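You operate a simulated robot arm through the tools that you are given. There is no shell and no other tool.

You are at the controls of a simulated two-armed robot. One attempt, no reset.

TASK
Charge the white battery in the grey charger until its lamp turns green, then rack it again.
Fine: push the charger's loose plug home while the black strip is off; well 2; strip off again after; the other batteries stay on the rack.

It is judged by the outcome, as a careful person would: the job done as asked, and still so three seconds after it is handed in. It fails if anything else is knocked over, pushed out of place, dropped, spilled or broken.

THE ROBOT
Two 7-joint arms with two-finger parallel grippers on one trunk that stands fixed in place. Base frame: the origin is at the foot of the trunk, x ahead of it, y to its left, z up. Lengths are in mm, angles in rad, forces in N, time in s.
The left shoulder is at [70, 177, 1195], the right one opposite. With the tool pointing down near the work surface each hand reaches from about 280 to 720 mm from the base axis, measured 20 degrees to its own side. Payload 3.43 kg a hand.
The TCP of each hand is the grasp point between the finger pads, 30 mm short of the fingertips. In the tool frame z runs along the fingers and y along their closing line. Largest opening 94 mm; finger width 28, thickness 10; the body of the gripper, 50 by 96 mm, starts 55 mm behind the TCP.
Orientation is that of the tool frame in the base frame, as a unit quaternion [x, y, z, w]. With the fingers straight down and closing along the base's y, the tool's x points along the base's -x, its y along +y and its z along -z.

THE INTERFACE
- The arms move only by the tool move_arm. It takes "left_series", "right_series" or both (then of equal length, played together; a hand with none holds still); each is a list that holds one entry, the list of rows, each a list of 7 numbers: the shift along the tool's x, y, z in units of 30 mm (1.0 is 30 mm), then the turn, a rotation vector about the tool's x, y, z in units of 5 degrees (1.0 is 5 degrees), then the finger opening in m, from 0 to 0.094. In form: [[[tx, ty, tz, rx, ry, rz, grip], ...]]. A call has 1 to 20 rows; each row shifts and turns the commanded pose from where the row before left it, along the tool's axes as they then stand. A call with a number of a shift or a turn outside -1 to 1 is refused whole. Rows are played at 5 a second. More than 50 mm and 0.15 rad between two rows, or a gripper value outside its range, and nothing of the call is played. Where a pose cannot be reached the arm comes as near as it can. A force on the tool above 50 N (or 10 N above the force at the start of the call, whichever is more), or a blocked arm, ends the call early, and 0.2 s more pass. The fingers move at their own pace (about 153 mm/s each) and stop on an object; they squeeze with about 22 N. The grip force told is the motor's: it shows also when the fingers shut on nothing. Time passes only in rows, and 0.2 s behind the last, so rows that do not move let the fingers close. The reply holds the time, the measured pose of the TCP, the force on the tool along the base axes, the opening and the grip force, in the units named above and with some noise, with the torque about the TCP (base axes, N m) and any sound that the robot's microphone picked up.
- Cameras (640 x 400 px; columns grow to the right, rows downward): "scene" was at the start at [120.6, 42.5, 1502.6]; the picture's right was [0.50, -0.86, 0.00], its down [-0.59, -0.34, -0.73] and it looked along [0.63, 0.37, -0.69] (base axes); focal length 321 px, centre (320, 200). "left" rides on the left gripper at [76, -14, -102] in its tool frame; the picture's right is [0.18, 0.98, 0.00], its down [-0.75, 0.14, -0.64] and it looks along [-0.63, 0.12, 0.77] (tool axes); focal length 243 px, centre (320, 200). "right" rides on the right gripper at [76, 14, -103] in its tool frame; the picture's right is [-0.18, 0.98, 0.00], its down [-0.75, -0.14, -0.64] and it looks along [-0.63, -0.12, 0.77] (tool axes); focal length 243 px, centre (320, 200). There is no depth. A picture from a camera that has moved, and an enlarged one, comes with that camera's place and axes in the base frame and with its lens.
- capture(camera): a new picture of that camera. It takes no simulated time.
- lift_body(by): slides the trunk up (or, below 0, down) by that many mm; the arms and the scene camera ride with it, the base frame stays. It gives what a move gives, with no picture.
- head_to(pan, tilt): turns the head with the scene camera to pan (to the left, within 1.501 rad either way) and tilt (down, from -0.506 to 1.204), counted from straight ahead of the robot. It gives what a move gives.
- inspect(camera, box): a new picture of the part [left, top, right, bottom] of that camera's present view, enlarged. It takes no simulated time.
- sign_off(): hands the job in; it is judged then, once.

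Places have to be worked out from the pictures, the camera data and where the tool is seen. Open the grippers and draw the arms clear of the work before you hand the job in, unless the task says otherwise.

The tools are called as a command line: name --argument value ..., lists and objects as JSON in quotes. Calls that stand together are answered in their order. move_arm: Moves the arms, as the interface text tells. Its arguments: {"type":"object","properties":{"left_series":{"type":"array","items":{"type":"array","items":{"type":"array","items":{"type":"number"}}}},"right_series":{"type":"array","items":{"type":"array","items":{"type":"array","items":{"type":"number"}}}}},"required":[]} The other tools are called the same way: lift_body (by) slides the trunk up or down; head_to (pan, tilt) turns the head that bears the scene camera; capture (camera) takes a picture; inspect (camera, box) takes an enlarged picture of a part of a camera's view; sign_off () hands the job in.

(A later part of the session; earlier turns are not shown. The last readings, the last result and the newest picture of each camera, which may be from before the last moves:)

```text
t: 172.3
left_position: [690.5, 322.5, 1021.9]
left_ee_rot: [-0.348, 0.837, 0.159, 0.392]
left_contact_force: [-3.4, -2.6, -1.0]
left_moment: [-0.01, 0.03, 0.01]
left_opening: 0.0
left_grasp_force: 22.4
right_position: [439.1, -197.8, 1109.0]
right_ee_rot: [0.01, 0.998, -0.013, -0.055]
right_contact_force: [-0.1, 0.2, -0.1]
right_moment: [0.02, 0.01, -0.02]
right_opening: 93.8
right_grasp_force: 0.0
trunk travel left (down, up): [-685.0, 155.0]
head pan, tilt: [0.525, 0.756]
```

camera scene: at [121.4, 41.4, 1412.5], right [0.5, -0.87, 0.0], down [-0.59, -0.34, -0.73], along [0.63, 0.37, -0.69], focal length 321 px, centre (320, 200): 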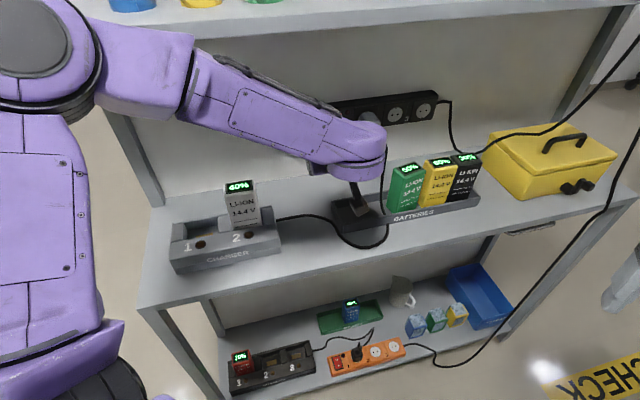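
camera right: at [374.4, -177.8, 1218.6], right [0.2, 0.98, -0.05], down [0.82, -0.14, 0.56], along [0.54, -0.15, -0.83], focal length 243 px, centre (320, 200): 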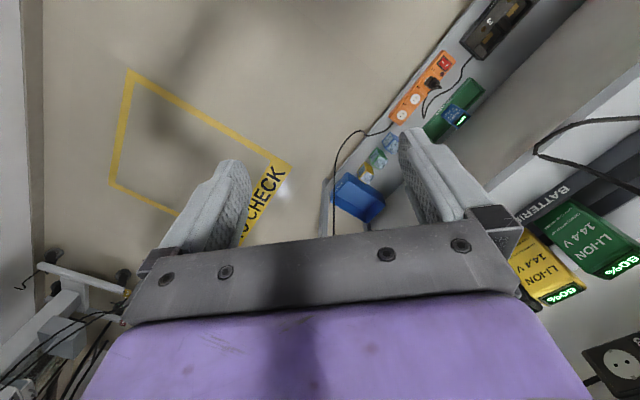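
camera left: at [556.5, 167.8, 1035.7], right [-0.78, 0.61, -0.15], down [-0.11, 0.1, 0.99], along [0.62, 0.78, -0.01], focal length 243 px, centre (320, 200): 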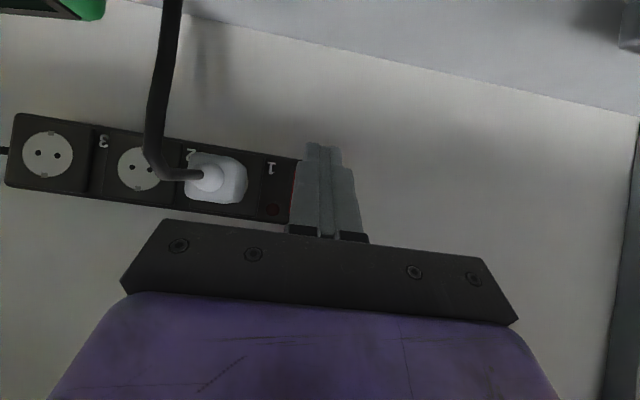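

Contact with the rocker (4 N). I press on in small steps.

move_arm --left_series '[[[-0.064, 0, 0.077, 0, 0, 0, 0.0], [0, 0, 0, 0, 0, 0, 0.0]]]'

move_arm --left_series '[[[-0.064, 0, 0.077, 0, 0, 0, 0.0], [0, 0, 0, 0, 0, 0, 0.0]]]'

inspect --camera "left" --box '[180, 80, 420, 220]'

inspect --camera "scene" --box '[180, 160, 300, 260]'

```text
t: 172.9
left_position: [692.5, 320.9, 1022.9]
left_ee_rot: [-0.346, 0.837, 0.158, 0.393]
left_contact_force: [-19.2, -12.5, -8.3]
left_moment: [-0.45, 0.18, 0.13]
left_opening: 0.0
left_grasp_force: 22.1
right_position: [436.9, -199.5, 1109.8]
right_ee_rot: [0.008, 0.998, -0.012, -0.054]
right_contact_force: [-0.4, -0.1, 0.3]
right_moment: [-0.01, -0.02, 0.01]
right_opening: 93.8
right_grasp_force: 0.0
trunk travel left (down, up): [-685.0, 155.0]
head pan, tilt: [0.525, 0.756]
```

```text
t: 173.5
left_position: [691.4, 320.9, 1023.1]
left_ee_rot: [-0.347, 0.838, 0.158, 0.39]
left_contact_force: [-33.2, -21.6, -17.3]
left_moment: [-0.72, 0.53, 0.28]
left_opening: 0.2
left_grasp_force: 21.9
right_position: [435.0, -200.9, 1109.6]
right_ee_rot: [0.009, 0.998, -0.012, -0.054]
right_contact_force: [-0.3, 0.3, -0.5]
right_moment: [0.01, 0.03, 0.01]
right_opening: 93.8
right_grasp_force: 0.1
trunk travel left (down, up): [-685.0, 155.0]
head pan, tilt: [0.525, 0.756]
```

```text
2.67 times, centred on (300, 150) of left
camera zoom: at [609.7, 222.1, 1030.5], right [-0.78, 0.61, -0.15], down [-0.11, 0.1, 0.99], along [0.62, 0.78, -0.01], focal length 647 px, centre (373, 333)
```

zoom: 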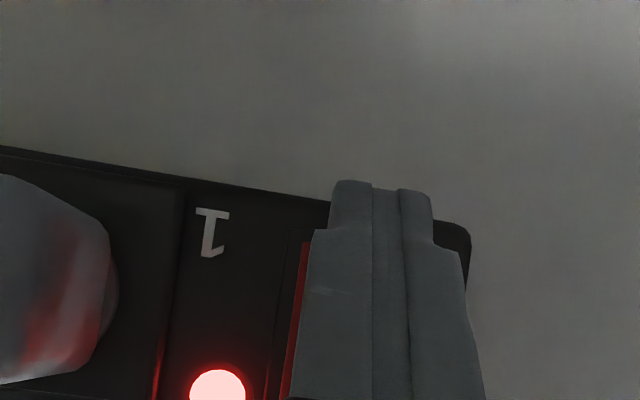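

```text
4.00 times, centred on (240, 210) of scene
camera zoom: at [115.5, 38.1, 1413.0], right [0.5, -0.87, 0.0], down [-0.59, -0.34, -0.73], along [0.63, 0.37, -0.68], focal length 1286 px, centre (640, 160)
```

zoom: 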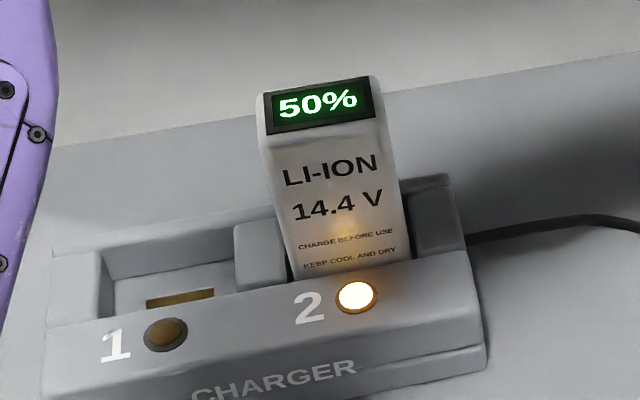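

The strip lamp is lit, charger lamp 2 glows amber, and the white battery already shows 50 %: plug, switch and well all work. I draw the finger back from the switch and wait while it charges.

move_arm --left_series '[[[0.107, 0, -0.128, 0, 0, 0, 0.0], [0.214, 0, -0.255, 0, 0, 0, 0.0], [0.321, 0, -0.383, 0, 0, 0, 0.0], [0.321, 0, -0.383, 0, 0, 0, 0.0], [0, 0, 0, 0, 0, 0, 0.0]]]'

inspect --camera "scene" --box '[180, 160, 300, 260]'

inspect --camera "left" --box '[180, 80, 420, 220]'

```text
t: 174.7
left_position: [663.8, 294.6, 1024.3]
left_ee_rot: [-0.348, 0.836, 0.159, 0.393]
left_contact_force: [0.2, -0.4, -0.4]
left_moment: [0.01, 0.01, 0.03]
left_opening: 0.0
left_grasp_force: 22.0
right_position: [438.9, -197.4, 1109.0]
right_ee_rot: [0.009, 0.998, -0.013, -0.055]
right_contact_force: [0.1, -0.5, -0.4]
right_moment: [0.01, 0.01, -0.01]
right_opening: 94.0
right_grasp_force: 0.1
trunk travel left (down, up): [-685.0, 155.0]
head pan, tilt: [0.525, 0.756]
```

```text
4.00 times, centred on (240, 210) of scene
camera zoom: at [121.0, 42.3, 1412.6], right [0.5, -0.86, 0.0], down [-0.59, -0.34, -0.73], along [0.63, 0.36, -0.69], focal length 1286 px, centre (640, 160)
```

zoom: 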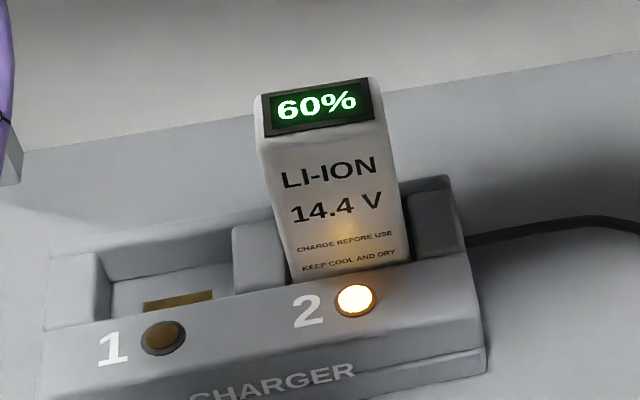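

```text
2.67 times, centred on (300, 150) of left
camera zoom: at [582.8, 195.6, 1030.4], right [-0.78, 0.61, -0.15], down [-0.11, 0.1, 0.99], along [0.62, 0.78, -0.01], focal length 647 px, centre (373, 333)
```

zoom: 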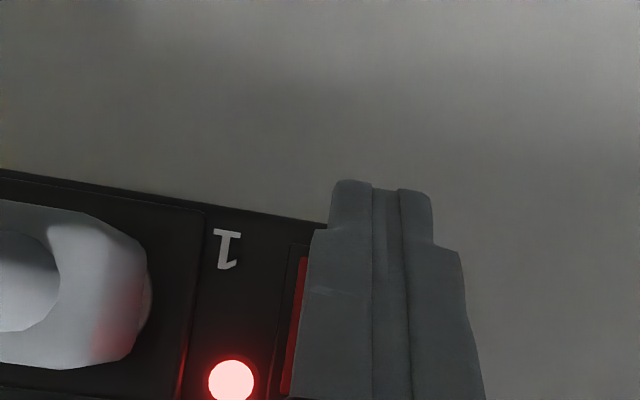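

Charging: 60 %. While waiting I raise the hand to the height of the rocker's upper "O" half, still clear of the strip.

move_arm --left_series '[[[-0.34, 0, -0.286, 0, 0, 0, 0.0], [-0.34, 0, -0.286, 0, 0, 0, 0.0], [0, 0, 0, 0, 0, 0, 0.0], [0, 0, 0, 0, 0, 0, 0.0], [0, 0, 0, 0, 0, 0, 0.0], [0, 0, 0, 0, 0, 0, 0.0], [0, 0, 0, 0, 0, 0, 0.0], [0, 0, 0, 0, 0, 0, 0.0], [0, 0, 0, 0, 0, 0, 0.0], [0, 0, 0, 0, 0, 0, 0.0], [0, 0, 0, 0, 0, 0, 0.0], [0, 0, 0, 0, 0, 0, 0.0], [0, 0, 0, 0, 0, 0, 0.0], [0, 0, 0, 0, 0, 0, 0.0], [0, 0, 0, 0, 0, 0, 0.0]]]'

inspect --camera "scene" --box '[180, 160, 300, 260]'

inspect --camera "left" --box '[180, 80, 420, 220]'

```text
t: 177.9
left_position: [663.6, 294.9, 1049.8]
left_ee_rot: [-0.348, 0.837, 0.159, 0.392]
left_contact_force: [0.7, -0.2, -0.8]
left_moment: [0.02, -0.03, -0.01]
left_opening: 0.0
left_grasp_force: 21.8
right_position: [440.3, -197.7, 1109.9]
right_ee_rot: [0.009, 0.998, -0.013, -0.055]
right_contact_force: [0.0, -0.8, 0.2]
right_moment: [-0.03, 0.03, 0.02]
right_opening: 93.9
right_grasp_force: 0.1
trunk travel left (down, up): [-685.0, 155.0]
head pan, tilt: [0.525, 0.756]
```

```text
4.00 times, centred on (240, 210) of scene
camera zoom: at [120.7, 41.9, 1412.6], right [0.5, -0.87, 0.0], down [-0.59, -0.34, -0.73], along [0.63, 0.37, -0.69], focal length 1286 px, centre (640, 160)
```

zoom: 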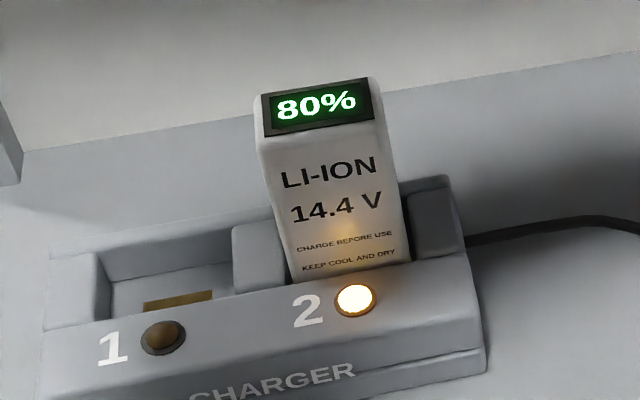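

```text
2.67 times, centred on (300, 150) of left
camera zoom: at [582.0, 195.1, 1057.5], right [-0.78, 0.61, -0.15], down [-0.11, 0.1, 0.99], along [0.62, 0.78, -0.01], focal length 647 px, centre (373, 333)
```

zoom: 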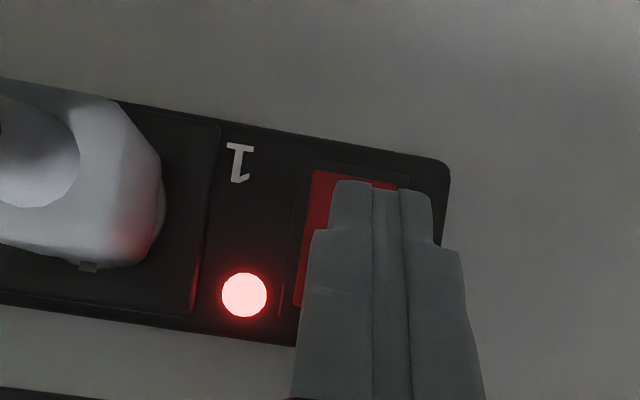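

80 %, lamp still amber. I wait four more seconds.

move_arm --left_series '[[[0, 0, 0, 0, 0, 0, 0.0], [0, 0, 0, 0, 0, 0, 0.0], [0, 0, 0, 0, 0, 0, 0.0], [0, 0, 0, 0, 0, 0, 0.0], [0, 0, 0, 0, 0, 0, 0.0], [0, 0, 0, 0, 0, 0, 0.0], [0, 0, 0, 0, 0, 0, 0.0], [0, 0, 0, 0, 0, 0, 0.0], [0, 0, 0, 0, 0, 0, 0.0], [0, 0, 0, 0, 0, 0, 0.0], [0, 0, 0, 0, 0, 0, 0.0], [0, 0, 0, 0, 0, 0, 0.0], [0, 0, 0, 0, 0, 0, 0.0], [0, 0, 0, 0, 0, 0, 0.0], [0, 0, 0, 0, 0, 0, 0.0], [0, 0, 0, 0, 0, 0, 0.0], [0, 0, 0, 0, 0, 0, 0.0], [0, 0, 0, 0, 0, 0, 0.0], [0, 0, 0, 0, 0, 0, 0.0], [0, 0, 0, 0, 0, 0, 0.0]]]'

inspect --camera "scene" --box '[180, 160, 300, 260]'

```text
t: 182.1
left_position: [664.4, 294.3, 1049.8]
left_ee_rot: [-0.348, 0.837, 0.158, 0.392]
left_contact_force: [-0.3, -0.1, -0.1]
left_moment: [0.0, 0.02, 0.01]
left_opening: 0.2
left_grasp_force: 22.4
right_position: [439.1, -198.0, 1109.8]
right_ee_rot: [0.009, 0.998, -0.013, -0.055]
right_contact_force: [-0.4, -0.3, 0.1]
right_moment: [0.02, -0.02, 0.02]
right_opening: 94.0
right_grasp_force: 0.0
trunk travel left (down, up): [-685.0, 155.0]
head pan, tilt: [0.525, 0.756]
```

```text
4.00 times, centred on (240, 210) of scene
camera zoom: at [120.7, 41.9, 1412.6], right [0.5, -0.87, 0.0], down [-0.59, -0.34, -0.73], along [0.63, 0.37, -0.69], focal length 1286 px, centre (640, 160)
```

zoom: 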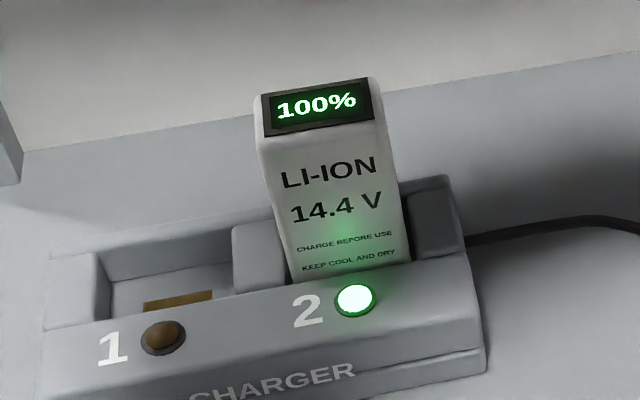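

Lamp 2 is green and the battery shows 100 %. Now I switch the strip off: I advance to the rocker's upper "O" half.

move_arm --left_series '[[[-0.214, 0, 0.255, 0, 0, 0, 0.0], [-0.214, 0, 0.255, 0, 0, 0, 0.0], [-0.107, 0, 0.128, 0, 0, 0, 0.0], [0, 0, 0, 0, 0, 0, 0.0]]]'

move_arm --left_series '[[[-0.086, 0, 0.102, 0, 0, 0, 0.0], [0, 0, 0, 0, 0, 0, 0.0]]]'

move_arm --left_series '[[[-0.064, 0, 0.077, 0, 0, 0, 0.0], [0, 0, 0, 0, 0, 0, 0.0]]]'

inspect --camera "left" --box '[180, 80, 420, 220]'

```text
t: 183.1
left_position: [682.0, 312.1, 1049.2]
left_ee_rot: [-0.348, 0.837, 0.158, 0.392]
left_contact_force: [0.5, -0.7, -0.2]
left_moment: [-0.01, -0.01, 0.01]
left_opening: 0.0
left_grasp_force: 21.7
right_position: [439.4, -197.2, 1108.7]
right_ee_rot: [0.009, 0.998, -0.013, -0.054]
right_contact_force: [-0.3, -0.1, 0.3]
right_moment: [-0.02, 0.04, 0.02]
right_opening: 94.0
right_grasp_force: 0.1
trunk travel left (down, up): [-685.0, 155.0]
head pan, tilt: [0.525, 0.756]
```

```text
t: 183.7
left_position: [685.3, 314.6, 1050.1]
left_ee_rot: [-0.347, 0.837, 0.158, 0.393]
left_contact_force: [0.5, -0.3, -0.4]
left_moment: [0.0, -0.01, -0.03]
left_opening: 0.0
left_grasp_force: 22.1
right_position: [439.9, -197.1, 1109.1]
right_ee_rot: [0.008, 0.998, -0.014, -0.055]
right_contact_force: [-1.2, -1.0, 0.2]
right_moment: [0.0, 0.0, 0.01]
right_opening: 94.2
right_grasp_force: 0.0
trunk travel left (down, up): [-685.0, 155.0]
head pan, tilt: [0.525, 0.756]
```

```text
t: 184.3
left_position: [688.0, 316.4, 1049.8]
left_ee_rot: [-0.347, 0.837, 0.157, 0.392]
left_contact_force: [0.4, -0.1, -0.2]
left_moment: [0.01, 0.03, 0.03]
left_opening: 0.1
left_grasp_force: 22.2
right_position: [440.1, -197.3, 1108.0]
right_ee_rot: [0.008, 0.998, -0.014, -0.055]
right_contact_force: [0.2, 0.9, 0.5]
right_moment: [0.02, -0.01, 0.01]
right_opening: 94.2
right_grasp_force: 0.1
trunk travel left (down, up): [-685.0, 155.0]
head pan, tilt: [0.525, 0.756]
```

```text
2.67 times, centred on (300, 150) of left
camera zoom: at [605.9, 216.8, 1057.2], right [-0.78, 0.61, -0.15], down [-0.11, 0.1, 0.99], along [0.62, 0.78, -0.01], focal length 647 px, centre (373, 333)
```

zoom: 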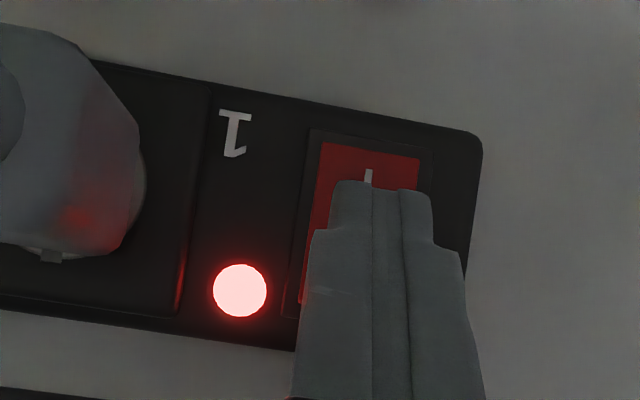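

The fingertip is lined up with the upper half of the rocker, not yet touching. I press on in 3 mm steps and watch the lamp.

move_arm --left_series '[[[-0.064, 0, 0.077, 0, 0, 0, 0.0], [0, 0, 0, 0, 0, 0, 0.0]]]'

move_arm --left_series '[[[-0.064, 0, 0.077, 0, 0, 0, 0.0], [0, 0, 0, 0, 0, 0, 0.0]]]'

move_arm --left_series '[[[-0.054, 0, 0.064, 0, 0, 0, 0.0], [0, 0, 0, 0, 0, 0, 0.0]]]'

inspect --camera "left" --box '[180, 80, 420, 220]'

```text
t: 184.9
left_position: [689.2, 318.9, 1049.4]
left_ee_rot: [-0.347, 0.838, 0.158, 0.391]
left_contact_force: [-0.7, -1.1, -0.6]
left_moment: [0.01, 0.03, 0.0]
left_opening: 0.0
left_grasp_force: 22.0
right_position: [438.9, -198.2, 1109.0]
right_ee_rot: [0.009, 0.998, -0.013, -0.055]
right_contact_force: [0.3, 0.5, 0.3]
right_moment: [0.0, 0.01, 0.02]
right_opening: 94.1
right_grasp_force: 0.2
trunk travel left (down, up): [-685.0, 155.0]
head pan, tilt: [0.525, 0.756]
```

```text
t: 185.5
left_position: [692.6, 321.4, 1051.0]
left_ee_rot: [-0.347, 0.837, 0.158, 0.392]
left_contact_force: [-1.7, -0.9, 1.0]
left_moment: [0.01, -0.03, 0.04]
left_opening: 0.0
left_grasp_force: 22.7
right_position: [439.5, -197.0, 1110.1]
right_ee_rot: [0.009, 0.998, -0.013, -0.054]
right_contact_force: [-0.3, 0.4, -0.1]
right_moment: [0.0, 0.01, -0.01]
right_opening: 94.0
right_grasp_force: 0.1
trunk travel left (down, up): [-685.0, 155.0]
head pan, tilt: [0.525, 0.756]
```

```text
t: 186.1
left_position: [692.6, 321.7, 1050.3]
left_ee_rot: [-0.346, 0.838, 0.158, 0.392]
left_contact_force: [-9.8, -8.2, -4.5]
left_moment: [-0.15, 0.17, 0.08]
left_opening: 0.0
left_grasp_force: 22.6
right_position: [436.3, -199.4, 1109.4]
right_ee_rot: [0.009, 0.998, -0.013, -0.054]
right_contact_force: [0.8, -0.5, -0.1]
right_moment: [-0.02, 0.0, 0.02]
right_opening: 94.0
right_grasp_force: 0.0
trunk travel left (down, up): [-685.0, 155.0]
head pan, tilt: [0.525, 0.756]
```

```text
2.67 times, centred on (300, 150) of left
camera zoom: at [609.8, 221.0, 1057.6], right [-0.78, 0.61, -0.15], down [-0.11, 0.1, 0.99], along [0.62, 0.78, -0.01], focal length 647 px, centre (373, 333)
```

zoom: 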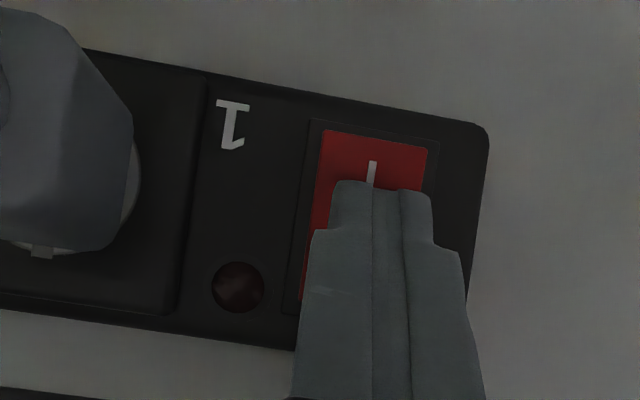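

The lamp has gone dark: the strip is off. I press slightly more to make sure it has latched, then withdraw.

move_arm --left_series '[[[-0.032, 0, 0.038, 0, 0, 0, 0.0], [0, 0, 0, 0, 0, 0, 0.0]]]'

move_arm --left_series '[[[0.107, 0, -0.128, 0, 0, 0, 0.0], [0.214, 0, -0.255, 0, 0, 0, 0.0], [0.321, 0, -0.383, 0, 0, 0, 0.0], [0.321, 0, -0.383, 0, 0, 0, 0.0], [0.321, 0, -0.383, 0, 0, 0, 0.0], [0, 0, 0, 0, 0, 0, 0.0]]]'

capture --camera "scene"

inspect --camera "left" --box '[100, 60, 420, 220]'

```text
t: 186.7
left_position: [692.5, 320.7, 1051.6]
left_ee_rot: [-0.347, 0.837, 0.159, 0.392]
left_contact_force: [-16.4, -13.1, -5.9]
left_moment: [-0.27, 0.24, 0.07]
left_opening: 0.0
left_grasp_force: 22.1
right_position: [437.2, -200.4, 1109.9]
right_ee_rot: [0.01, 0.998, -0.012, -0.054]
right_contact_force: [0.6, 0.0, -0.8]
right_moment: [0.01, -0.04, -0.03]
right_opening: 94.2
right_grasp_force: 0.1
trunk travel left (down, up): [-685.0, 155.0]
head pan, tilt: [0.525, 0.756]
```

```text
t: 188.1
left_position: [652.5, 281.8, 1050.9]
left_ee_rot: [-0.348, 0.837, 0.158, 0.392]
left_contact_force: [0.3, 0.6, 0.4]
left_moment: [-0.02, 0.01, -0.03]
left_opening: 0.0
left_grasp_force: 22.1
right_position: [439.7, -196.2, 1108.3]
right_ee_rot: [0.01, 0.998, -0.014, -0.055]
right_contact_force: [-0.9, -0.1, 0.6]
right_moment: [0.0, 0.01, 0.04]
right_opening: 94.1
right_grasp_force: 0.0
trunk travel left (down, up): [-685.0, 155.0]
head pan, tilt: [0.525, 0.756]
```

```text
taken
camera scene: at [120.9, 42.0, 1412.6], right [0.5, -0.87, 0.0], down [-0.59, -0.34, -0.73], along [0.63, 0.36, -0.69], focal length 321 px, centre (320, 200)
```

scene: 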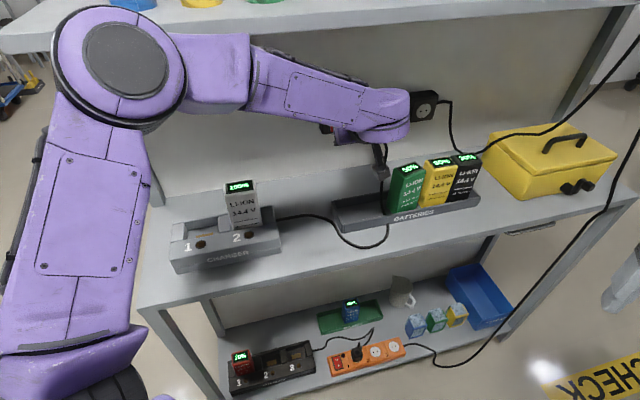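

```text
2.00 times, centred on (260, 140) of left
camera zoom: at [570.8, 182.5, 1057.7], right [-0.78, 0.61, -0.15], down [-0.11, 0.1, 0.99], along [0.62, 0.78, -0.01], focal length 485 px, centre (440, 320)
```

zoom: 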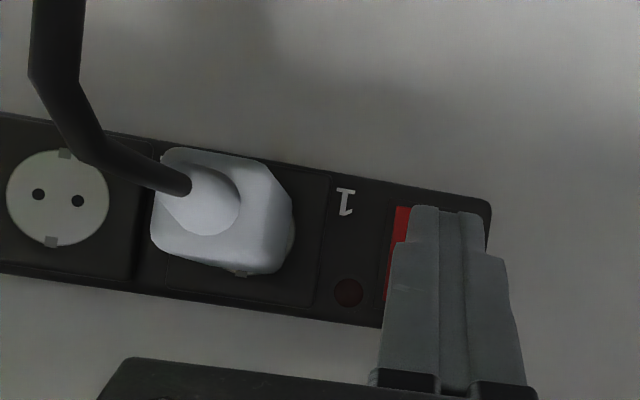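

Strip off, lamp dark, plug in place, and the charger lamp is out with the battery at 100 %. Now I fetch the white battery: I move back from the strip and turn the tool to the 25° tilt used before.

move_arm --left_series '[[[0.5, 0.67, -0.6, 0, 0, 0, 0.05], [0.5, 0.67, -0.6, 0, 0, 0, 0.08], [0.5, 0.67, -0.6, 0, 0, 0, 0.08], [0, 0, 0, 0, 1, 0, 0.08], [0, 0, 0, 0, 1, 0, 0.08], [0, 0, 0, 0, 1, 0, 0.08], [0, 0, 0, 0, 1, 0, 0.08], [0, 0, 0, 0, 1, 0, 0.08], [0, 0, 0, 0, 0, 0, 0.08]]]'

capture --camera "scene"

capture --camera "left"

```text
t: 190.1
left_position: [559.4, 273.8, 1049.7]
left_ee_rot: [-0.373, 0.902, 0.079, 0.202]
left_contact_force: [0.0, 0.2, 0.6]
left_moment: [0.01, -0.01, -0.01]
left_opening: 80.3
left_grasp_force: 0.1
right_position: [439.9, -198.1, 1108.7]
right_ee_rot: [0.009, 0.998, -0.013, -0.055]
right_contact_force: [0.4, -0.2, -0.2]
right_moment: [-0.01, -0.01, 0.01]
right_opening: 94.1
right_grasp_force: 0.1
trunk travel left (down, up): [-685.0, 155.0]
head pan, tilt: [0.525, 0.756]
```

```text
taken
camera scene: at [120.5, 41.6, 1412.6], right [0.5, -0.87, 0.0], down [-0.59, -0.34, -0.73], along [0.63, 0.37, -0.69], focal length 321 px, centre (320, 200)
```

scene: 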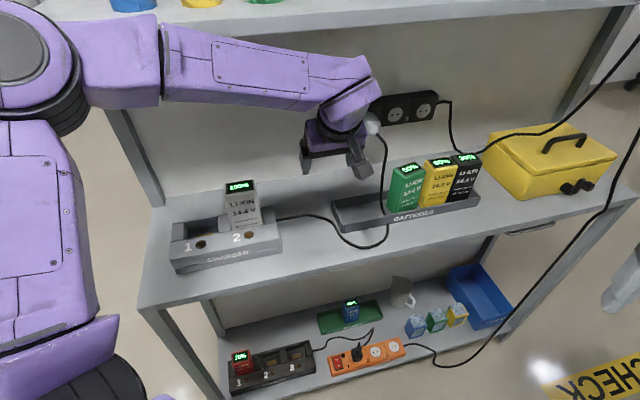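

```text
taken
camera left: at [487.9, 186.4, 1109.9], right [-0.81, 0.58, -0.09], down [0.19, 0.4, 0.9], along [0.55, 0.71, -0.43], focal length 243 px, centre (320, 200)
```

left: 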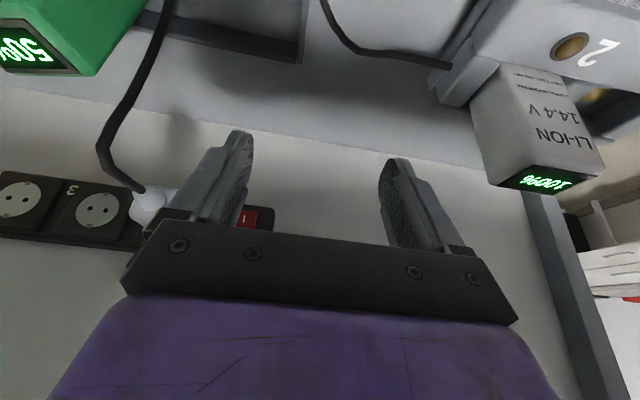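

The white battery's top centre measures near u 26, v 607. I move over to a pre-grasp pose in front of and above it.

move_arm --left_series '[[[0.115, 0.97, -0.03, 0, 0, 0, 0.082], [0.115, 0.97, -0.03, 0, 0, 0, 0.082], [0.115, 0.97, -0.03, 0, 0, 0, 0.082], [0.115, 0.97, -0.03, 0, 0, 0, 0.082], [0.115, 0.97, -0.03, 0, 0, 0, 0.082], [0.115, 0.97, -0.03, 0, 0, 0, 0.082], [0, 0, 0, 0, 0, 0, 0.082]]]'

capture --camera "left"

capture --camera "scene"

```text
t: 191.7
left_position: [421.1, 382.6, 1044.2]
left_ee_rot: [-0.373, 0.902, 0.08, 0.202]
left_contact_force: [0.2, -1.2, -0.5]
left_moment: [0.0, 0.01, 0.01]
left_opening: 81.9
left_grasp_force: 0.1
right_position: [440.4, -198.6, 1109.3]
right_ee_rot: [0.01, 0.998, -0.013, -0.055]
right_contact_force: [-0.1, -0.1, -0.8]
right_moment: [-0.03, 0.0, 0.0]
right_opening: 94.2
right_grasp_force: 0.1
trunk travel left (down, up): [-685.0, 155.0]
head pan, tilt: [0.525, 0.756]
```

```text
taken
camera left: at [349.9, 293.6, 1105.6], right [-0.81, 0.58, -0.08], down [0.19, 0.39, 0.9], along [0.55, 0.71, -0.43], focal length 243 px, centre (320, 200)
```

left: 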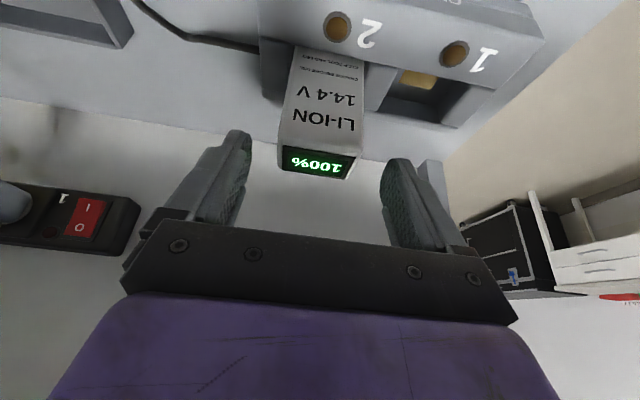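

```text
taken
camera scene: at [121.0, 40.5, 1412.6], right [0.5, -0.87, 0.0], down [-0.59, -0.34, -0.73], along [0.63, 0.37, -0.69], focal length 321 px, centre (320, 200)
```

scene: 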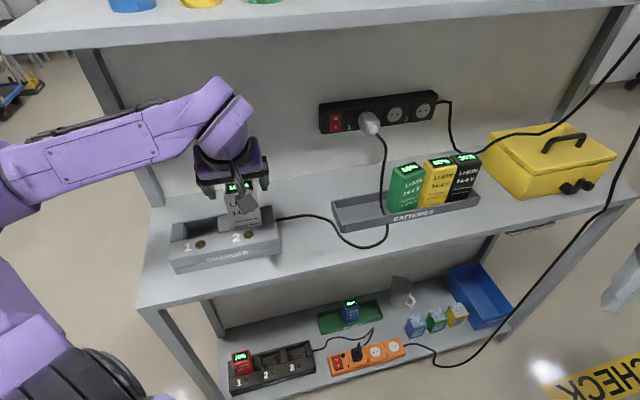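

The battery is centred between the open fingers. I descend along the tool axis to grip height.

move_arm --left_series '[[[0, 0, 0.62, 0, 0, 0, 0.082], [0, 0, 0.62, 0, 0, 0, 0.082], [0, 0, 0.62, 0, 0, 0, 0.082], [0, 0, 0.62, 0, 0, 0, 0.082], [0, 0, 0, 0, 0, 0, 0.082]]]'

capture --camera "left"

```text
t: 192.9
left_position: [444.5, 404.5, 976.8]
left_ee_rot: [-0.374, 0.902, 0.08, 0.202]
left_contact_force: [-0.7, -0.3, -0.4]
left_moment: [0.01, 0.03, 0.02]
left_opening: 81.9
left_grasp_force: 0.2
right_position: [439.4, -198.1, 1109.3]
right_ee_rot: [0.01, 0.998, -0.013, -0.055]
right_contact_force: [0.2, -0.5, -0.5]
right_moment: [0.02, -0.01, 0.0]
right_opening: 93.8
right_grasp_force: 0.1
trunk travel left (down, up): [-685.0, 155.0]
head pan, tilt: [0.525, 0.756]
```

```text
taken
camera left: at [373.0, 316.5, 1037.3], right [-0.81, 0.58, -0.09], down [0.19, 0.39, 0.9], along [0.55, 0.71, -0.43], focal length 243 px, centre (320, 200)
```

left: 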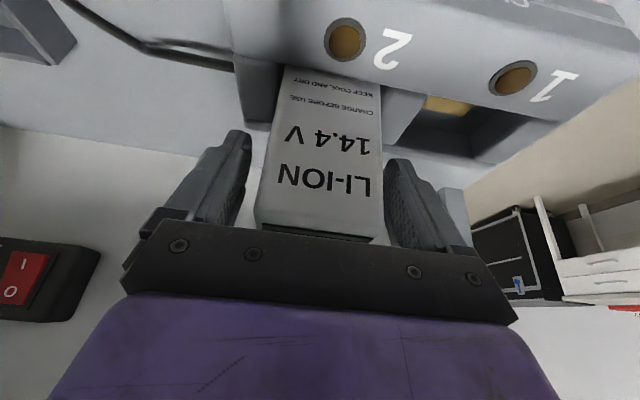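

The fingers straddle the battery with space on each side. I close on it.

move_arm --left_series '[[[0, 0, 0, 0, 0, 0, 0.06], [0, 0, 0, 0, 0, 0, 0.04], [0, 0, 0, 0, 0, 0, 0.04], [0, 0, 0, 0, 0, 0, 0.04]]]'

capture --camera "left"

```text
t: 193.9
left_position: [443.5, 406.2, 976.4]
left_ee_rot: [-0.373, 0.902, 0.079, 0.202]
left_contact_force: [-2.6, 2.3, 0.5]
left_moment: [0.44, 0.36, 0.1]
left_opening: 66.4
left_grasp_force: 22.6
right_position: [437.6, -198.0, 1109.1]
right_ee_rot: [0.009, 0.998, -0.014, -0.055]
right_contact_force: [-1.0, 0.2, -0.4]
right_moment: [0.01, 0.0, -0.02]
right_opening: 94.2
right_grasp_force: 0.2
trunk travel left (down, up): [-685.0, 155.0]
head pan, tilt: [0.525, 0.756]
```

```text
taken
camera left: at [372.5, 317.0, 1037.4], right [-0.81, 0.58, -0.09], down [0.19, 0.4, 0.9], along [0.55, 0.71, -0.43], focal length 243 px, centre (320, 200)
```

left: 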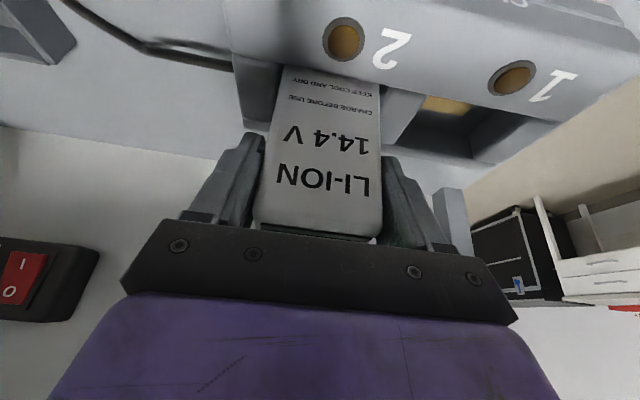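

Gripped at 66.4 mm. I lift it slowly straight up out of the well.

move_arm --left_series '[[[-0.114, 0, -0.241, 0, 0, 0, 0.04], [-0.114, 0, -0.241, 0, 0, 0, 0.04], [-0.142, 0, -0.301, 0, 0, 0, 0.04], [-0.142, 0, -0.301, 0, 0, 0, 0.04], [0, 0, 0, 0, 0, 0, 0.04]]]'

inspect --camera "scene" --box '[160, 150, 300, 280]'

```text
t: 195.1
left_position: [444.8, 406.8, 1011.6]
left_ee_rot: [-0.374, 0.902, 0.079, 0.202]
left_contact_force: [-0.4, 0.0, -4.2]
left_moment: [-0.02, 0.06, 0.0]
left_opening: 66.5
left_grasp_force: 21.7
right_position: [440.9, -197.5, 1109.0]
right_ee_rot: [0.009, 0.998, -0.013, -0.056]
right_contact_force: [-0.5, 0.0, 0.6]
right_moment: [0.01, 0.0, 0.01]
right_opening: 93.7
right_grasp_force: 0.1
trunk travel left (down, up): [-685.0, 155.0]
head pan, tilt: [0.525, 0.756]
```

```text
3.08 times, centred on (230, 215) of scene
camera zoom: at [121.4, 42.7, 1412.5], right [0.5, -0.86, 0.0], down [-0.59, -0.34, -0.73], along [0.63, 0.36, -0.69], focal length 989 px, centre (597, 154)
```

zoom: 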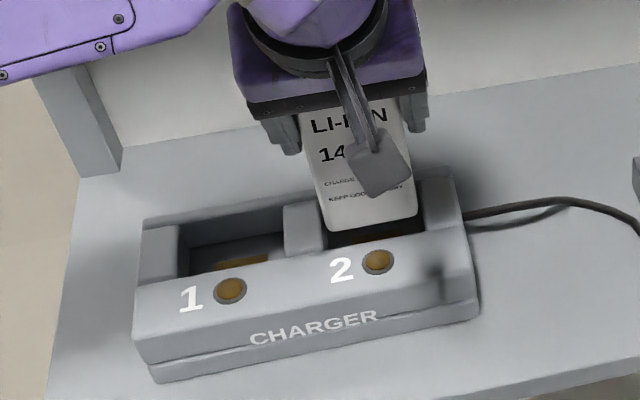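

The battery is clear of the charger, which has not moved. I lift a little more and carry it along to its place at the left end of the rack.

move_arm --left_series '[[[-0.213, 0, -0.452, 0, 0, 0, 0.04], [0, -0.92, 0, 0, 0, 0, 0.04], [0, -0.92, 0, 0, 0, 0, 0.04], [0, -0.92, 0, 0, 0, 0, 0.04], [0, -0.92, 0, 0, 0, 0, 0.04], [0, -0.92, 0, 0, 0, 0, 0.04], [0, -0.92, 0, 0, 0, 0, 0.04], [0, -0.92, 0, 0, 0, 0, 0.04], [0, -0.92, 0, 0, 0, 0, 0.04], [0, -0.92, 0, 0, 0, 0, 0.04], [0, 0, 0, 0, 0, 0, 0.04]]]'

capture --camera "left"

inspect --camera "scene" --box '[310, 120, 500, 250]'

```text
t: 197.5
left_position: [618.1, 230.4, 1030.3]
left_ee_rot: [-0.373, 0.902, 0.079, 0.201]
left_contact_force: [0.1, -0.7, -4.5]
left_moment: [-0.05, 0.07, -0.02]
left_opening: 66.4
left_grasp_force: 21.8
right_position: [439.7, -197.6, 1109.7]
right_ee_rot: [0.009, 0.998, -0.013, -0.055]
right_contact_force: [0.1, -0.2, 0.4]
right_moment: [-0.01, -0.02, 0.02]
right_opening: 93.8
right_grasp_force: 0.1
trunk travel left (down, up): [-685.0, 155.0]
head pan, tilt: [0.525, 0.756]
```

```text
taken
camera left: at [546.6, 141.5, 1091.1], right [-0.81, 0.58, -0.09], down [0.19, 0.4, 0.9], along [0.55, 0.71, -0.43], focal length 243 px, centre (320, 200)
```

left: 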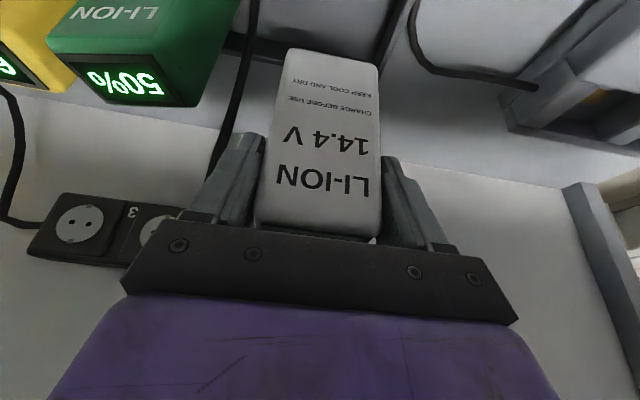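

```text
3.08 times, centred on (405, 185) of scene
camera zoom: at [120.9, 42.9, 1412.5], right [0.5, -0.86, 0.0], down [-0.59, -0.34, -0.73], along [0.63, 0.36, -0.69], focal length 989 px, centre (58, 246)
```

zoom: 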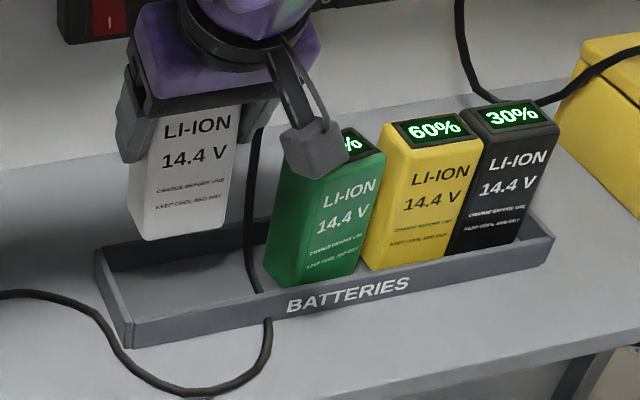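

The battery hangs over its slot at u 274. I shift it 4 mm towards the front to centre it in the tray and lower it in steps.

move_arm --left_series '[[[0.12, 0, -0.057, 0, 0, 0, 0.04], [0.213, 0, 0.452, 0, 0, 0, 0.04], [0.213, 0, 0.452, 0, 0, 0, 0.04], [0.213, 0, 0.452, 0, 0, 0, 0.04], [0, 0, 0, 0, 0, 0, 0.04]]]'

inspect --camera "scene" --box '[310, 120, 500, 250]'

capture --camera "left"

```text
t: 198.7
left_position: [616.1, 227.3, 984.8]
left_ee_rot: [-0.374, 0.902, 0.079, 0.201]
left_contact_force: [-0.3, 0.3, -4.2]
left_moment: [-0.05, 0.07, -0.02]
left_opening: 66.5
left_grasp_force: 22.0
right_position: [438.4, -197.4, 1108.8]
right_ee_rot: [0.009, 0.998, -0.013, -0.055]
right_contact_force: [0.5, -0.6, 0.4]
right_moment: [0.01, 0.0, -0.04]
right_opening: 94.1
right_grasp_force: 0.1
trunk travel left (down, up): [-685.0, 155.0]
head pan, tilt: [0.525, 0.756]
```

```text
3.08 times, centred on (405, 185) of scene
camera zoom: at [121.4, 42.2, 1412.5], right [0.5, -0.86, 0.0], down [-0.59, -0.34, -0.73], along [0.63, 0.36, -0.69], focal length 989 px, centre (58, 246)
```

zoom: 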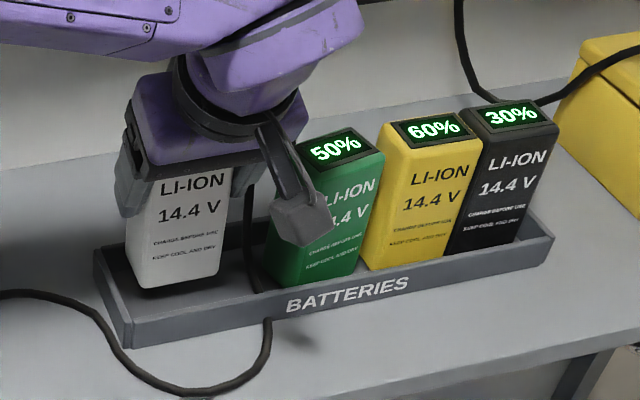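

```text
taken
camera left: at [545.4, 139.2, 1045.1], right [-0.81, 0.58, -0.08], down [0.19, 0.4, 0.9], along [0.55, 0.71, -0.43], focal length 243 px, centre (320, 200)
```

left: 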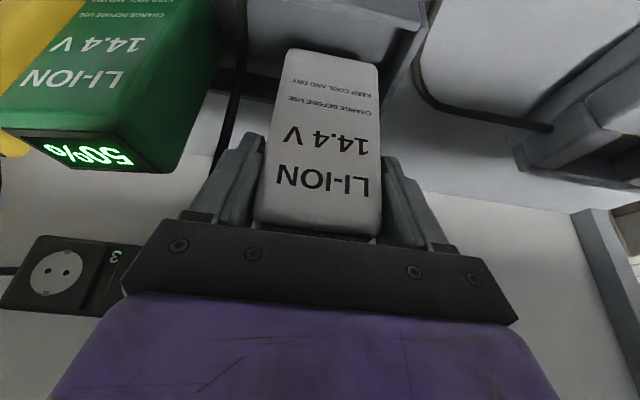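

The battery is between the tray walls, free on all sides. I lower 24 mm more and then in 3 mm steps to the tray floor.

move_arm --left_series '[[[0.17, 0, 0.361, 0, 0, 0, 0.04], [0.17, 0, 0.361, 0, 0, 0, 0.04], [0, 0, 0, 0, 0, 0, 0.04]]]'

move_arm --left_series '[[[0.043, 0, 0.09, 0, 0, 0, 0.04], [0.043, 0, 0.09, 0, 0, 0, 0.04], [0, 0, 0, 0, 0, 0, 0.04]]]'

move_arm --left_series '[[[0.043, 0, 0.09, 0, 0, 0, 0.04], [0, 0, 0, 0, 0, 0, 0.04]]]'

```text
t: 199.5
left_position: [615.9, 227.7, 961.7]
left_ee_rot: [-0.374, 0.902, 0.079, 0.202]
left_contact_force: [0.3, -0.2, -4.4]
left_moment: [-0.07, 0.01, -0.01]
left_opening: 66.2
left_grasp_force: 22.2
right_position: [440.7, -198.0, 1109.2]
right_ee_rot: [0.008, 0.998, -0.013, -0.055]
right_contact_force: [-0.1, -0.3, -0.2]
right_moment: [-0.01, -0.04, 0.0]
right_opening: 93.8
right_grasp_force: 0.1
trunk travel left (down, up): [-685.0, 155.0]
head pan, tilt: [0.525, 0.756]
```

```text
t: 200.3
left_position: [616.8, 228.0, 957.4]
left_ee_rot: [-0.374, 0.901, 0.079, 0.205]
left_contact_force: [4.2, 2.7, 15.8]
left_moment: [0.48, 0.19, -0.14]
left_opening: 66.6
left_grasp_force: 21.9
right_position: [438.3, -197.5, 1109.4]
right_ee_rot: [0.009, 0.998, -0.013, -0.054]
right_contact_force: [0.0, -0.5, 0.2]
right_moment: [-0.02, 0.0, -0.06]
right_opening: 94.0
right_grasp_force: 0.1
trunk travel left (down, up): [-685.0, 155.0]
head pan, tilt: [0.525, 0.756]
```

```text
t: 200.9
left_position: [615.7, 225.3, 953.3]
left_ee_rot: [-0.373, 0.902, 0.079, 0.204]
left_contact_force: [2.6, -0.2, 17.0]
left_moment: [0.31, 0.47, -0.07]
left_opening: 66.5
left_grasp_force: 22.5
right_position: [437.2, -197.7, 1108.7]
right_ee_rot: [0.009, 0.998, -0.013, -0.054]
right_contact_force: [0.0, 0.0, 0.9]
right_moment: [0.01, 0.02, 0.0]
right_opening: 93.9
right_grasp_force: 0.2
trunk travel left (down, up): [-685.0, 155.0]
head pan, tilt: [0.525, 0.756]
```

Contact at about z 957. I check that it is the tray floor and not a wall before pressing further.

inspect --camera "scene" --box '[320, 150, 420, 240]'

inspect --camera "left" --box '[220, 0, 440, 140]'

```text
4.44 times, centred on (370, 195) of scene
camera zoom: at [118.3, 40.6, 1412.9], right [0.5, -0.87, 0.0], down [-0.59, -0.34, -0.73], along [0.63, 0.37, -0.68], focal length 1428 px, centre (98, 222)
```

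zoom: 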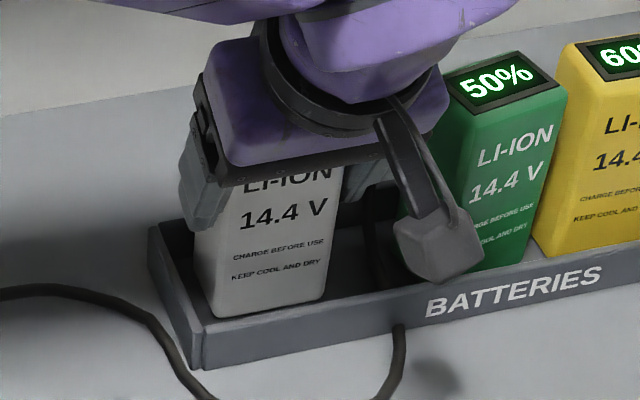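

```text
2.86 times, centred on (330, 70) of left
camera zoom: at [543.4, 136.4, 1014.2], right [-0.81, 0.58, -0.09], down [0.18, 0.39, 0.9], along [0.56, 0.71, -0.43], focal length 693 px, centre (291, 571)
```

zoom: 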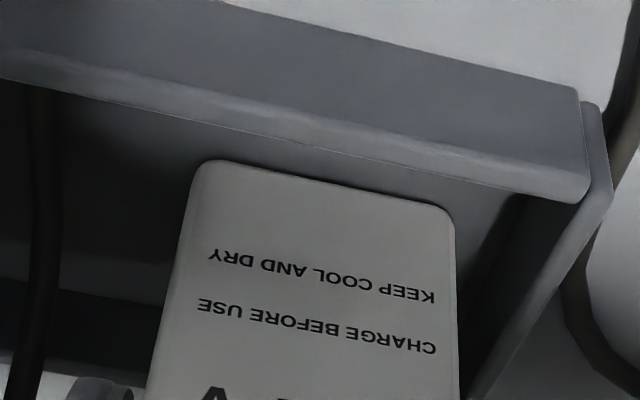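

The battery stands on the tray floor, clear of the walls. I ease the pressure, open the fingers and withdraw along the tool axis.

move_arm --left_series '[[[-0.028, 0, -0.06, 0, 0, 0, 0.04], [0, 0, 0, 0, 0, 0, 0.07], [0, 0, 0, 0, 0, 0, 0.082], [0, 0, 0, 0, 0, 0, 0.082], [0, 0, 0, 0, 0, 0, 0.082]]]'

capture --camera "left"

move_arm --left_series '[[[0, 0, -0.4, 0, 0, 0, 0.084], [0, 0, -0.8, 0, 0, 0, 0.084], [0, 0, -0.9, 0, 0, 0, 0.084], [0, 0, -0.9, 0, 0, 0, 0.084], [0, 0, 0, 0, 0, 0, 0.084]]]'

capture --camera "left"

inspect --camera "scene" --box '[310, 130, 500, 250]'

```text
t: 202.1
left_position: [615.4, 226.5, 954.8]
left_ee_rot: [-0.374, 0.902, 0.079, 0.202]
left_contact_force: [-0.6, 0.2, -0.2]
left_moment: [-0.02, -0.01, 0.0]
left_opening: 82.1
left_grasp_force: 0.1
right_position: [439.0, -198.4, 1108.2]
right_ee_rot: [0.008, 0.998, -0.013, -0.055]
right_contact_force: [0.2, -0.7, 0.3]
right_moment: [0.01, 0.0, -0.04]
right_opening: 94.2
right_grasp_force: 0.0
trunk travel left (down, up): [-685.0, 155.0]
head pan, tilt: [0.525, 0.756]
```

```text
taken
camera left: at [544.3, 137.4, 1015.1], right [-0.81, 0.58, -0.09], down [0.19, 0.39, 0.9], along [0.55, 0.71, -0.43], focal length 243 px, centre (320, 200)
```

left: 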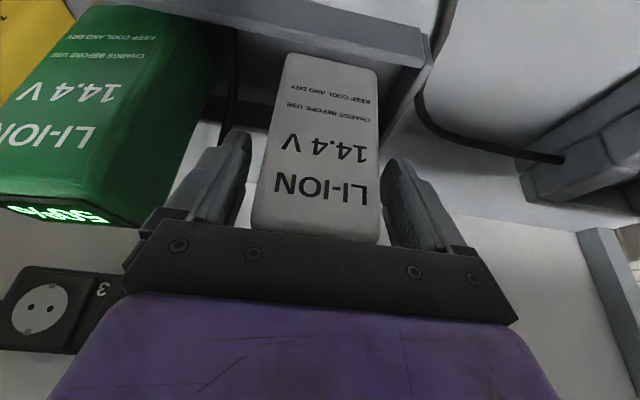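

```text
t: 203.3
left_position: [587.6, 199.8, 1035.5]
left_ee_rot: [-0.374, 0.902, 0.079, 0.202]
left_contact_force: [0.2, 0.5, -0.8]
left_moment: [-0.01, -0.01, -0.01]
left_opening: 83.8
left_grasp_force: 0.1
right_position: [439.1, -197.0, 1109.5]
right_ee_rot: [0.009, 0.998, -0.014, -0.055]
right_contact_force: [0.7, 0.4, -0.1]
right_moment: [-0.02, -0.02, 0.01]
right_opening: 93.8
right_grasp_force: 0.0
trunk travel left (down, up): [-685.0, 155.0]
head pan, tilt: [0.525, 0.756]
```

```text
taken
camera left: at [516.4, 111.2, 1095.8], right [-0.81, 0.58, -0.08], down [0.19, 0.39, 0.9], along [0.55, 0.71, -0.43], focal length 243 px, centre (320, 200)
```

left: 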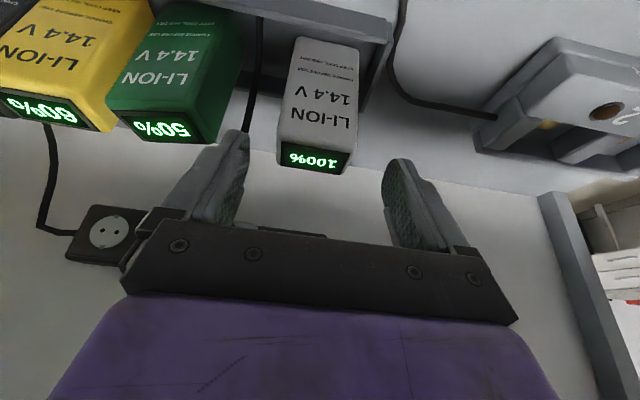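

```text
3.33 times, centred on (405, 190) of scene
camera zoom: at [121.3, 42.1, 1412.5], right [0.5, -0.87, 0.0], down [-0.59, -0.34, -0.73], along [0.63, 0.36, -0.69], focal length 1071 px, centre (37, 233)
```

zoom: 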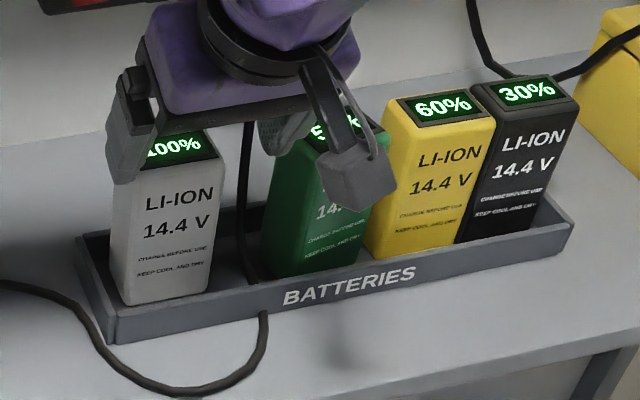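

The white battery is back in the rack, upright, at 100 %. I now look at how far green and yellow are from their original places.

inspect --camera "left" --box '[0, 0, 380, 180]'

inspect --camera "right" --box '[440, 50, 640, 330]'

```text
1.68 times, centred on (190, 90) of left
camera zoom: at [516.4, 111.2, 1095.8], right [-0.81, 0.58, -0.08], down [0.19, 0.39, 0.9], along [0.55, 0.71, -0.43], focal length 409 px, centre (539, 385)
```

zoom: 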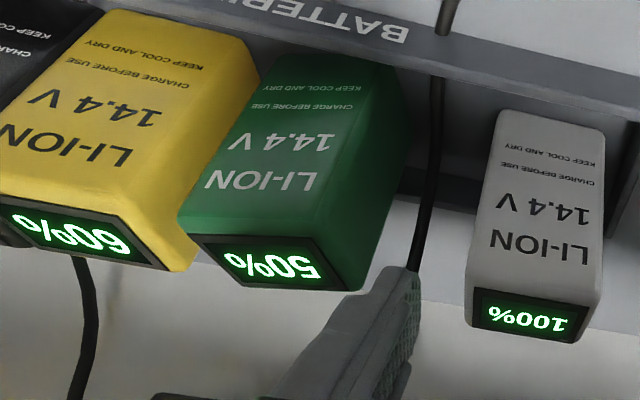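

```text
1.43 times, centred on (540, 190) of right
camera zoom: at [375.5, -178.8, 1218.2], right [0.2, 0.98, -0.05], down [0.82, -0.14, 0.56], along [0.54, -0.15, -0.83], focal length 347 px, centre (6, 214)
```

zoom: 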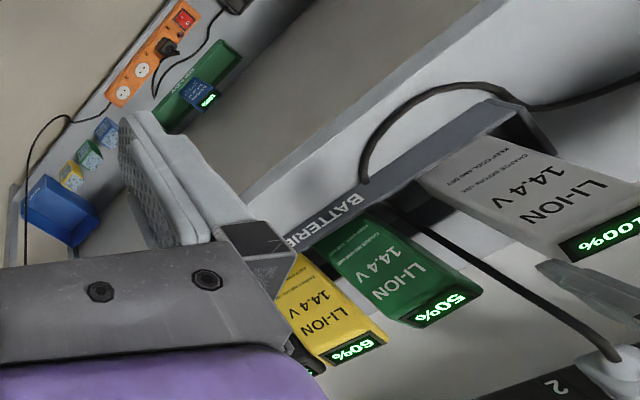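

Green stands upright but turned about 7° and some 30 mm to the right; yellow about 24 mm; both are well inside the tray. I first draw the hand well back from the rack.

move_arm --left_series '[[[0.55, 0.6, -0.26, 0, 0, 0, 0.084], [0.55, 0.6, -0.26, 0, 0, 0, 0.084], [0.2, 0.95, -0.1, 0, 0, 0, 0.084], [0.2, 0.95, -0.1, 0, 0, 0, 0.084], [0.2, 0.95, -0.1, 0, 0, 0, 0.084], [0, 0, 0, 0, 0, 0, 0.084]]]'

capture --camera "scene"

inspect --camera "scene" --box '[320, 140, 490, 250]'

```text
t: 204.7
left_position: [462.1, 246.2, 1034.6]
left_ee_rot: [-0.374, 0.902, 0.08, 0.201]
left_contact_force: [0.0, -0.4, 0.7]
left_moment: [-0.01, 0.01, 0.02]
left_opening: 84.0
left_grasp_force: 0.1
right_position: [439.5, -197.1, 1109.1]
right_ee_rot: [0.008, 0.998, -0.013, -0.054]
right_contact_force: [1.3, -0.4, -0.2]
right_moment: [0.0, 0.01, 0.01]
right_opening: 94.1
right_grasp_force: 0.0
trunk travel left (down, up): [-685.0, 155.0]
head pan, tilt: [0.525, 0.756]
```

```text
taken
camera scene: at [121.4, 41.5, 1412.5], right [0.5, -0.87, 0.0], down [-0.59, -0.34, -0.73], along [0.63, 0.37, -0.69], focal length 321 px, centre (320, 200)
```

scene: 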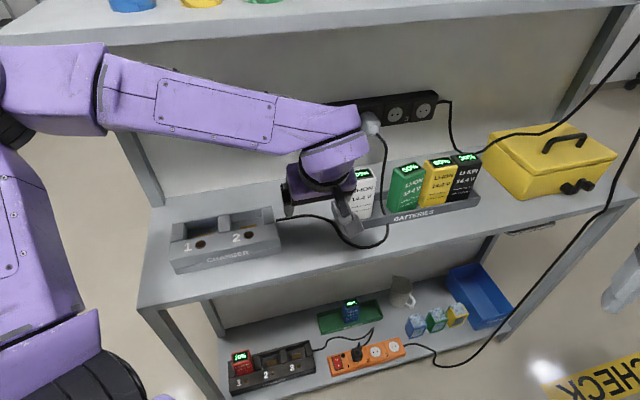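

```text
3.64 times, centred on (405, 195) of scene
camera zoom: at [121.4, 41.5, 1412.5], right [0.5, -0.87, 0.0], down [-0.59, -0.34, -0.73], along [0.63, 0.37, -0.69], focal length 1169 px, centre (11, 218)
```

zoom: 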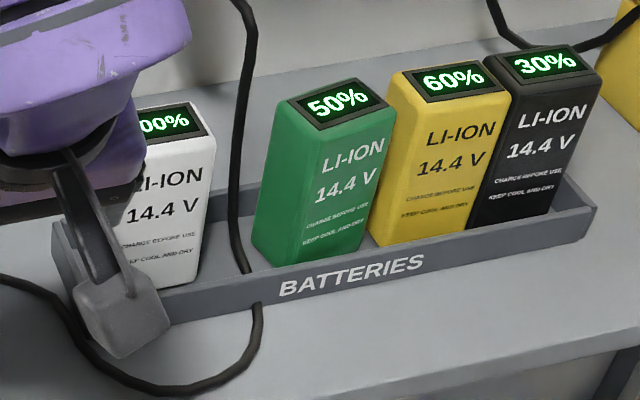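

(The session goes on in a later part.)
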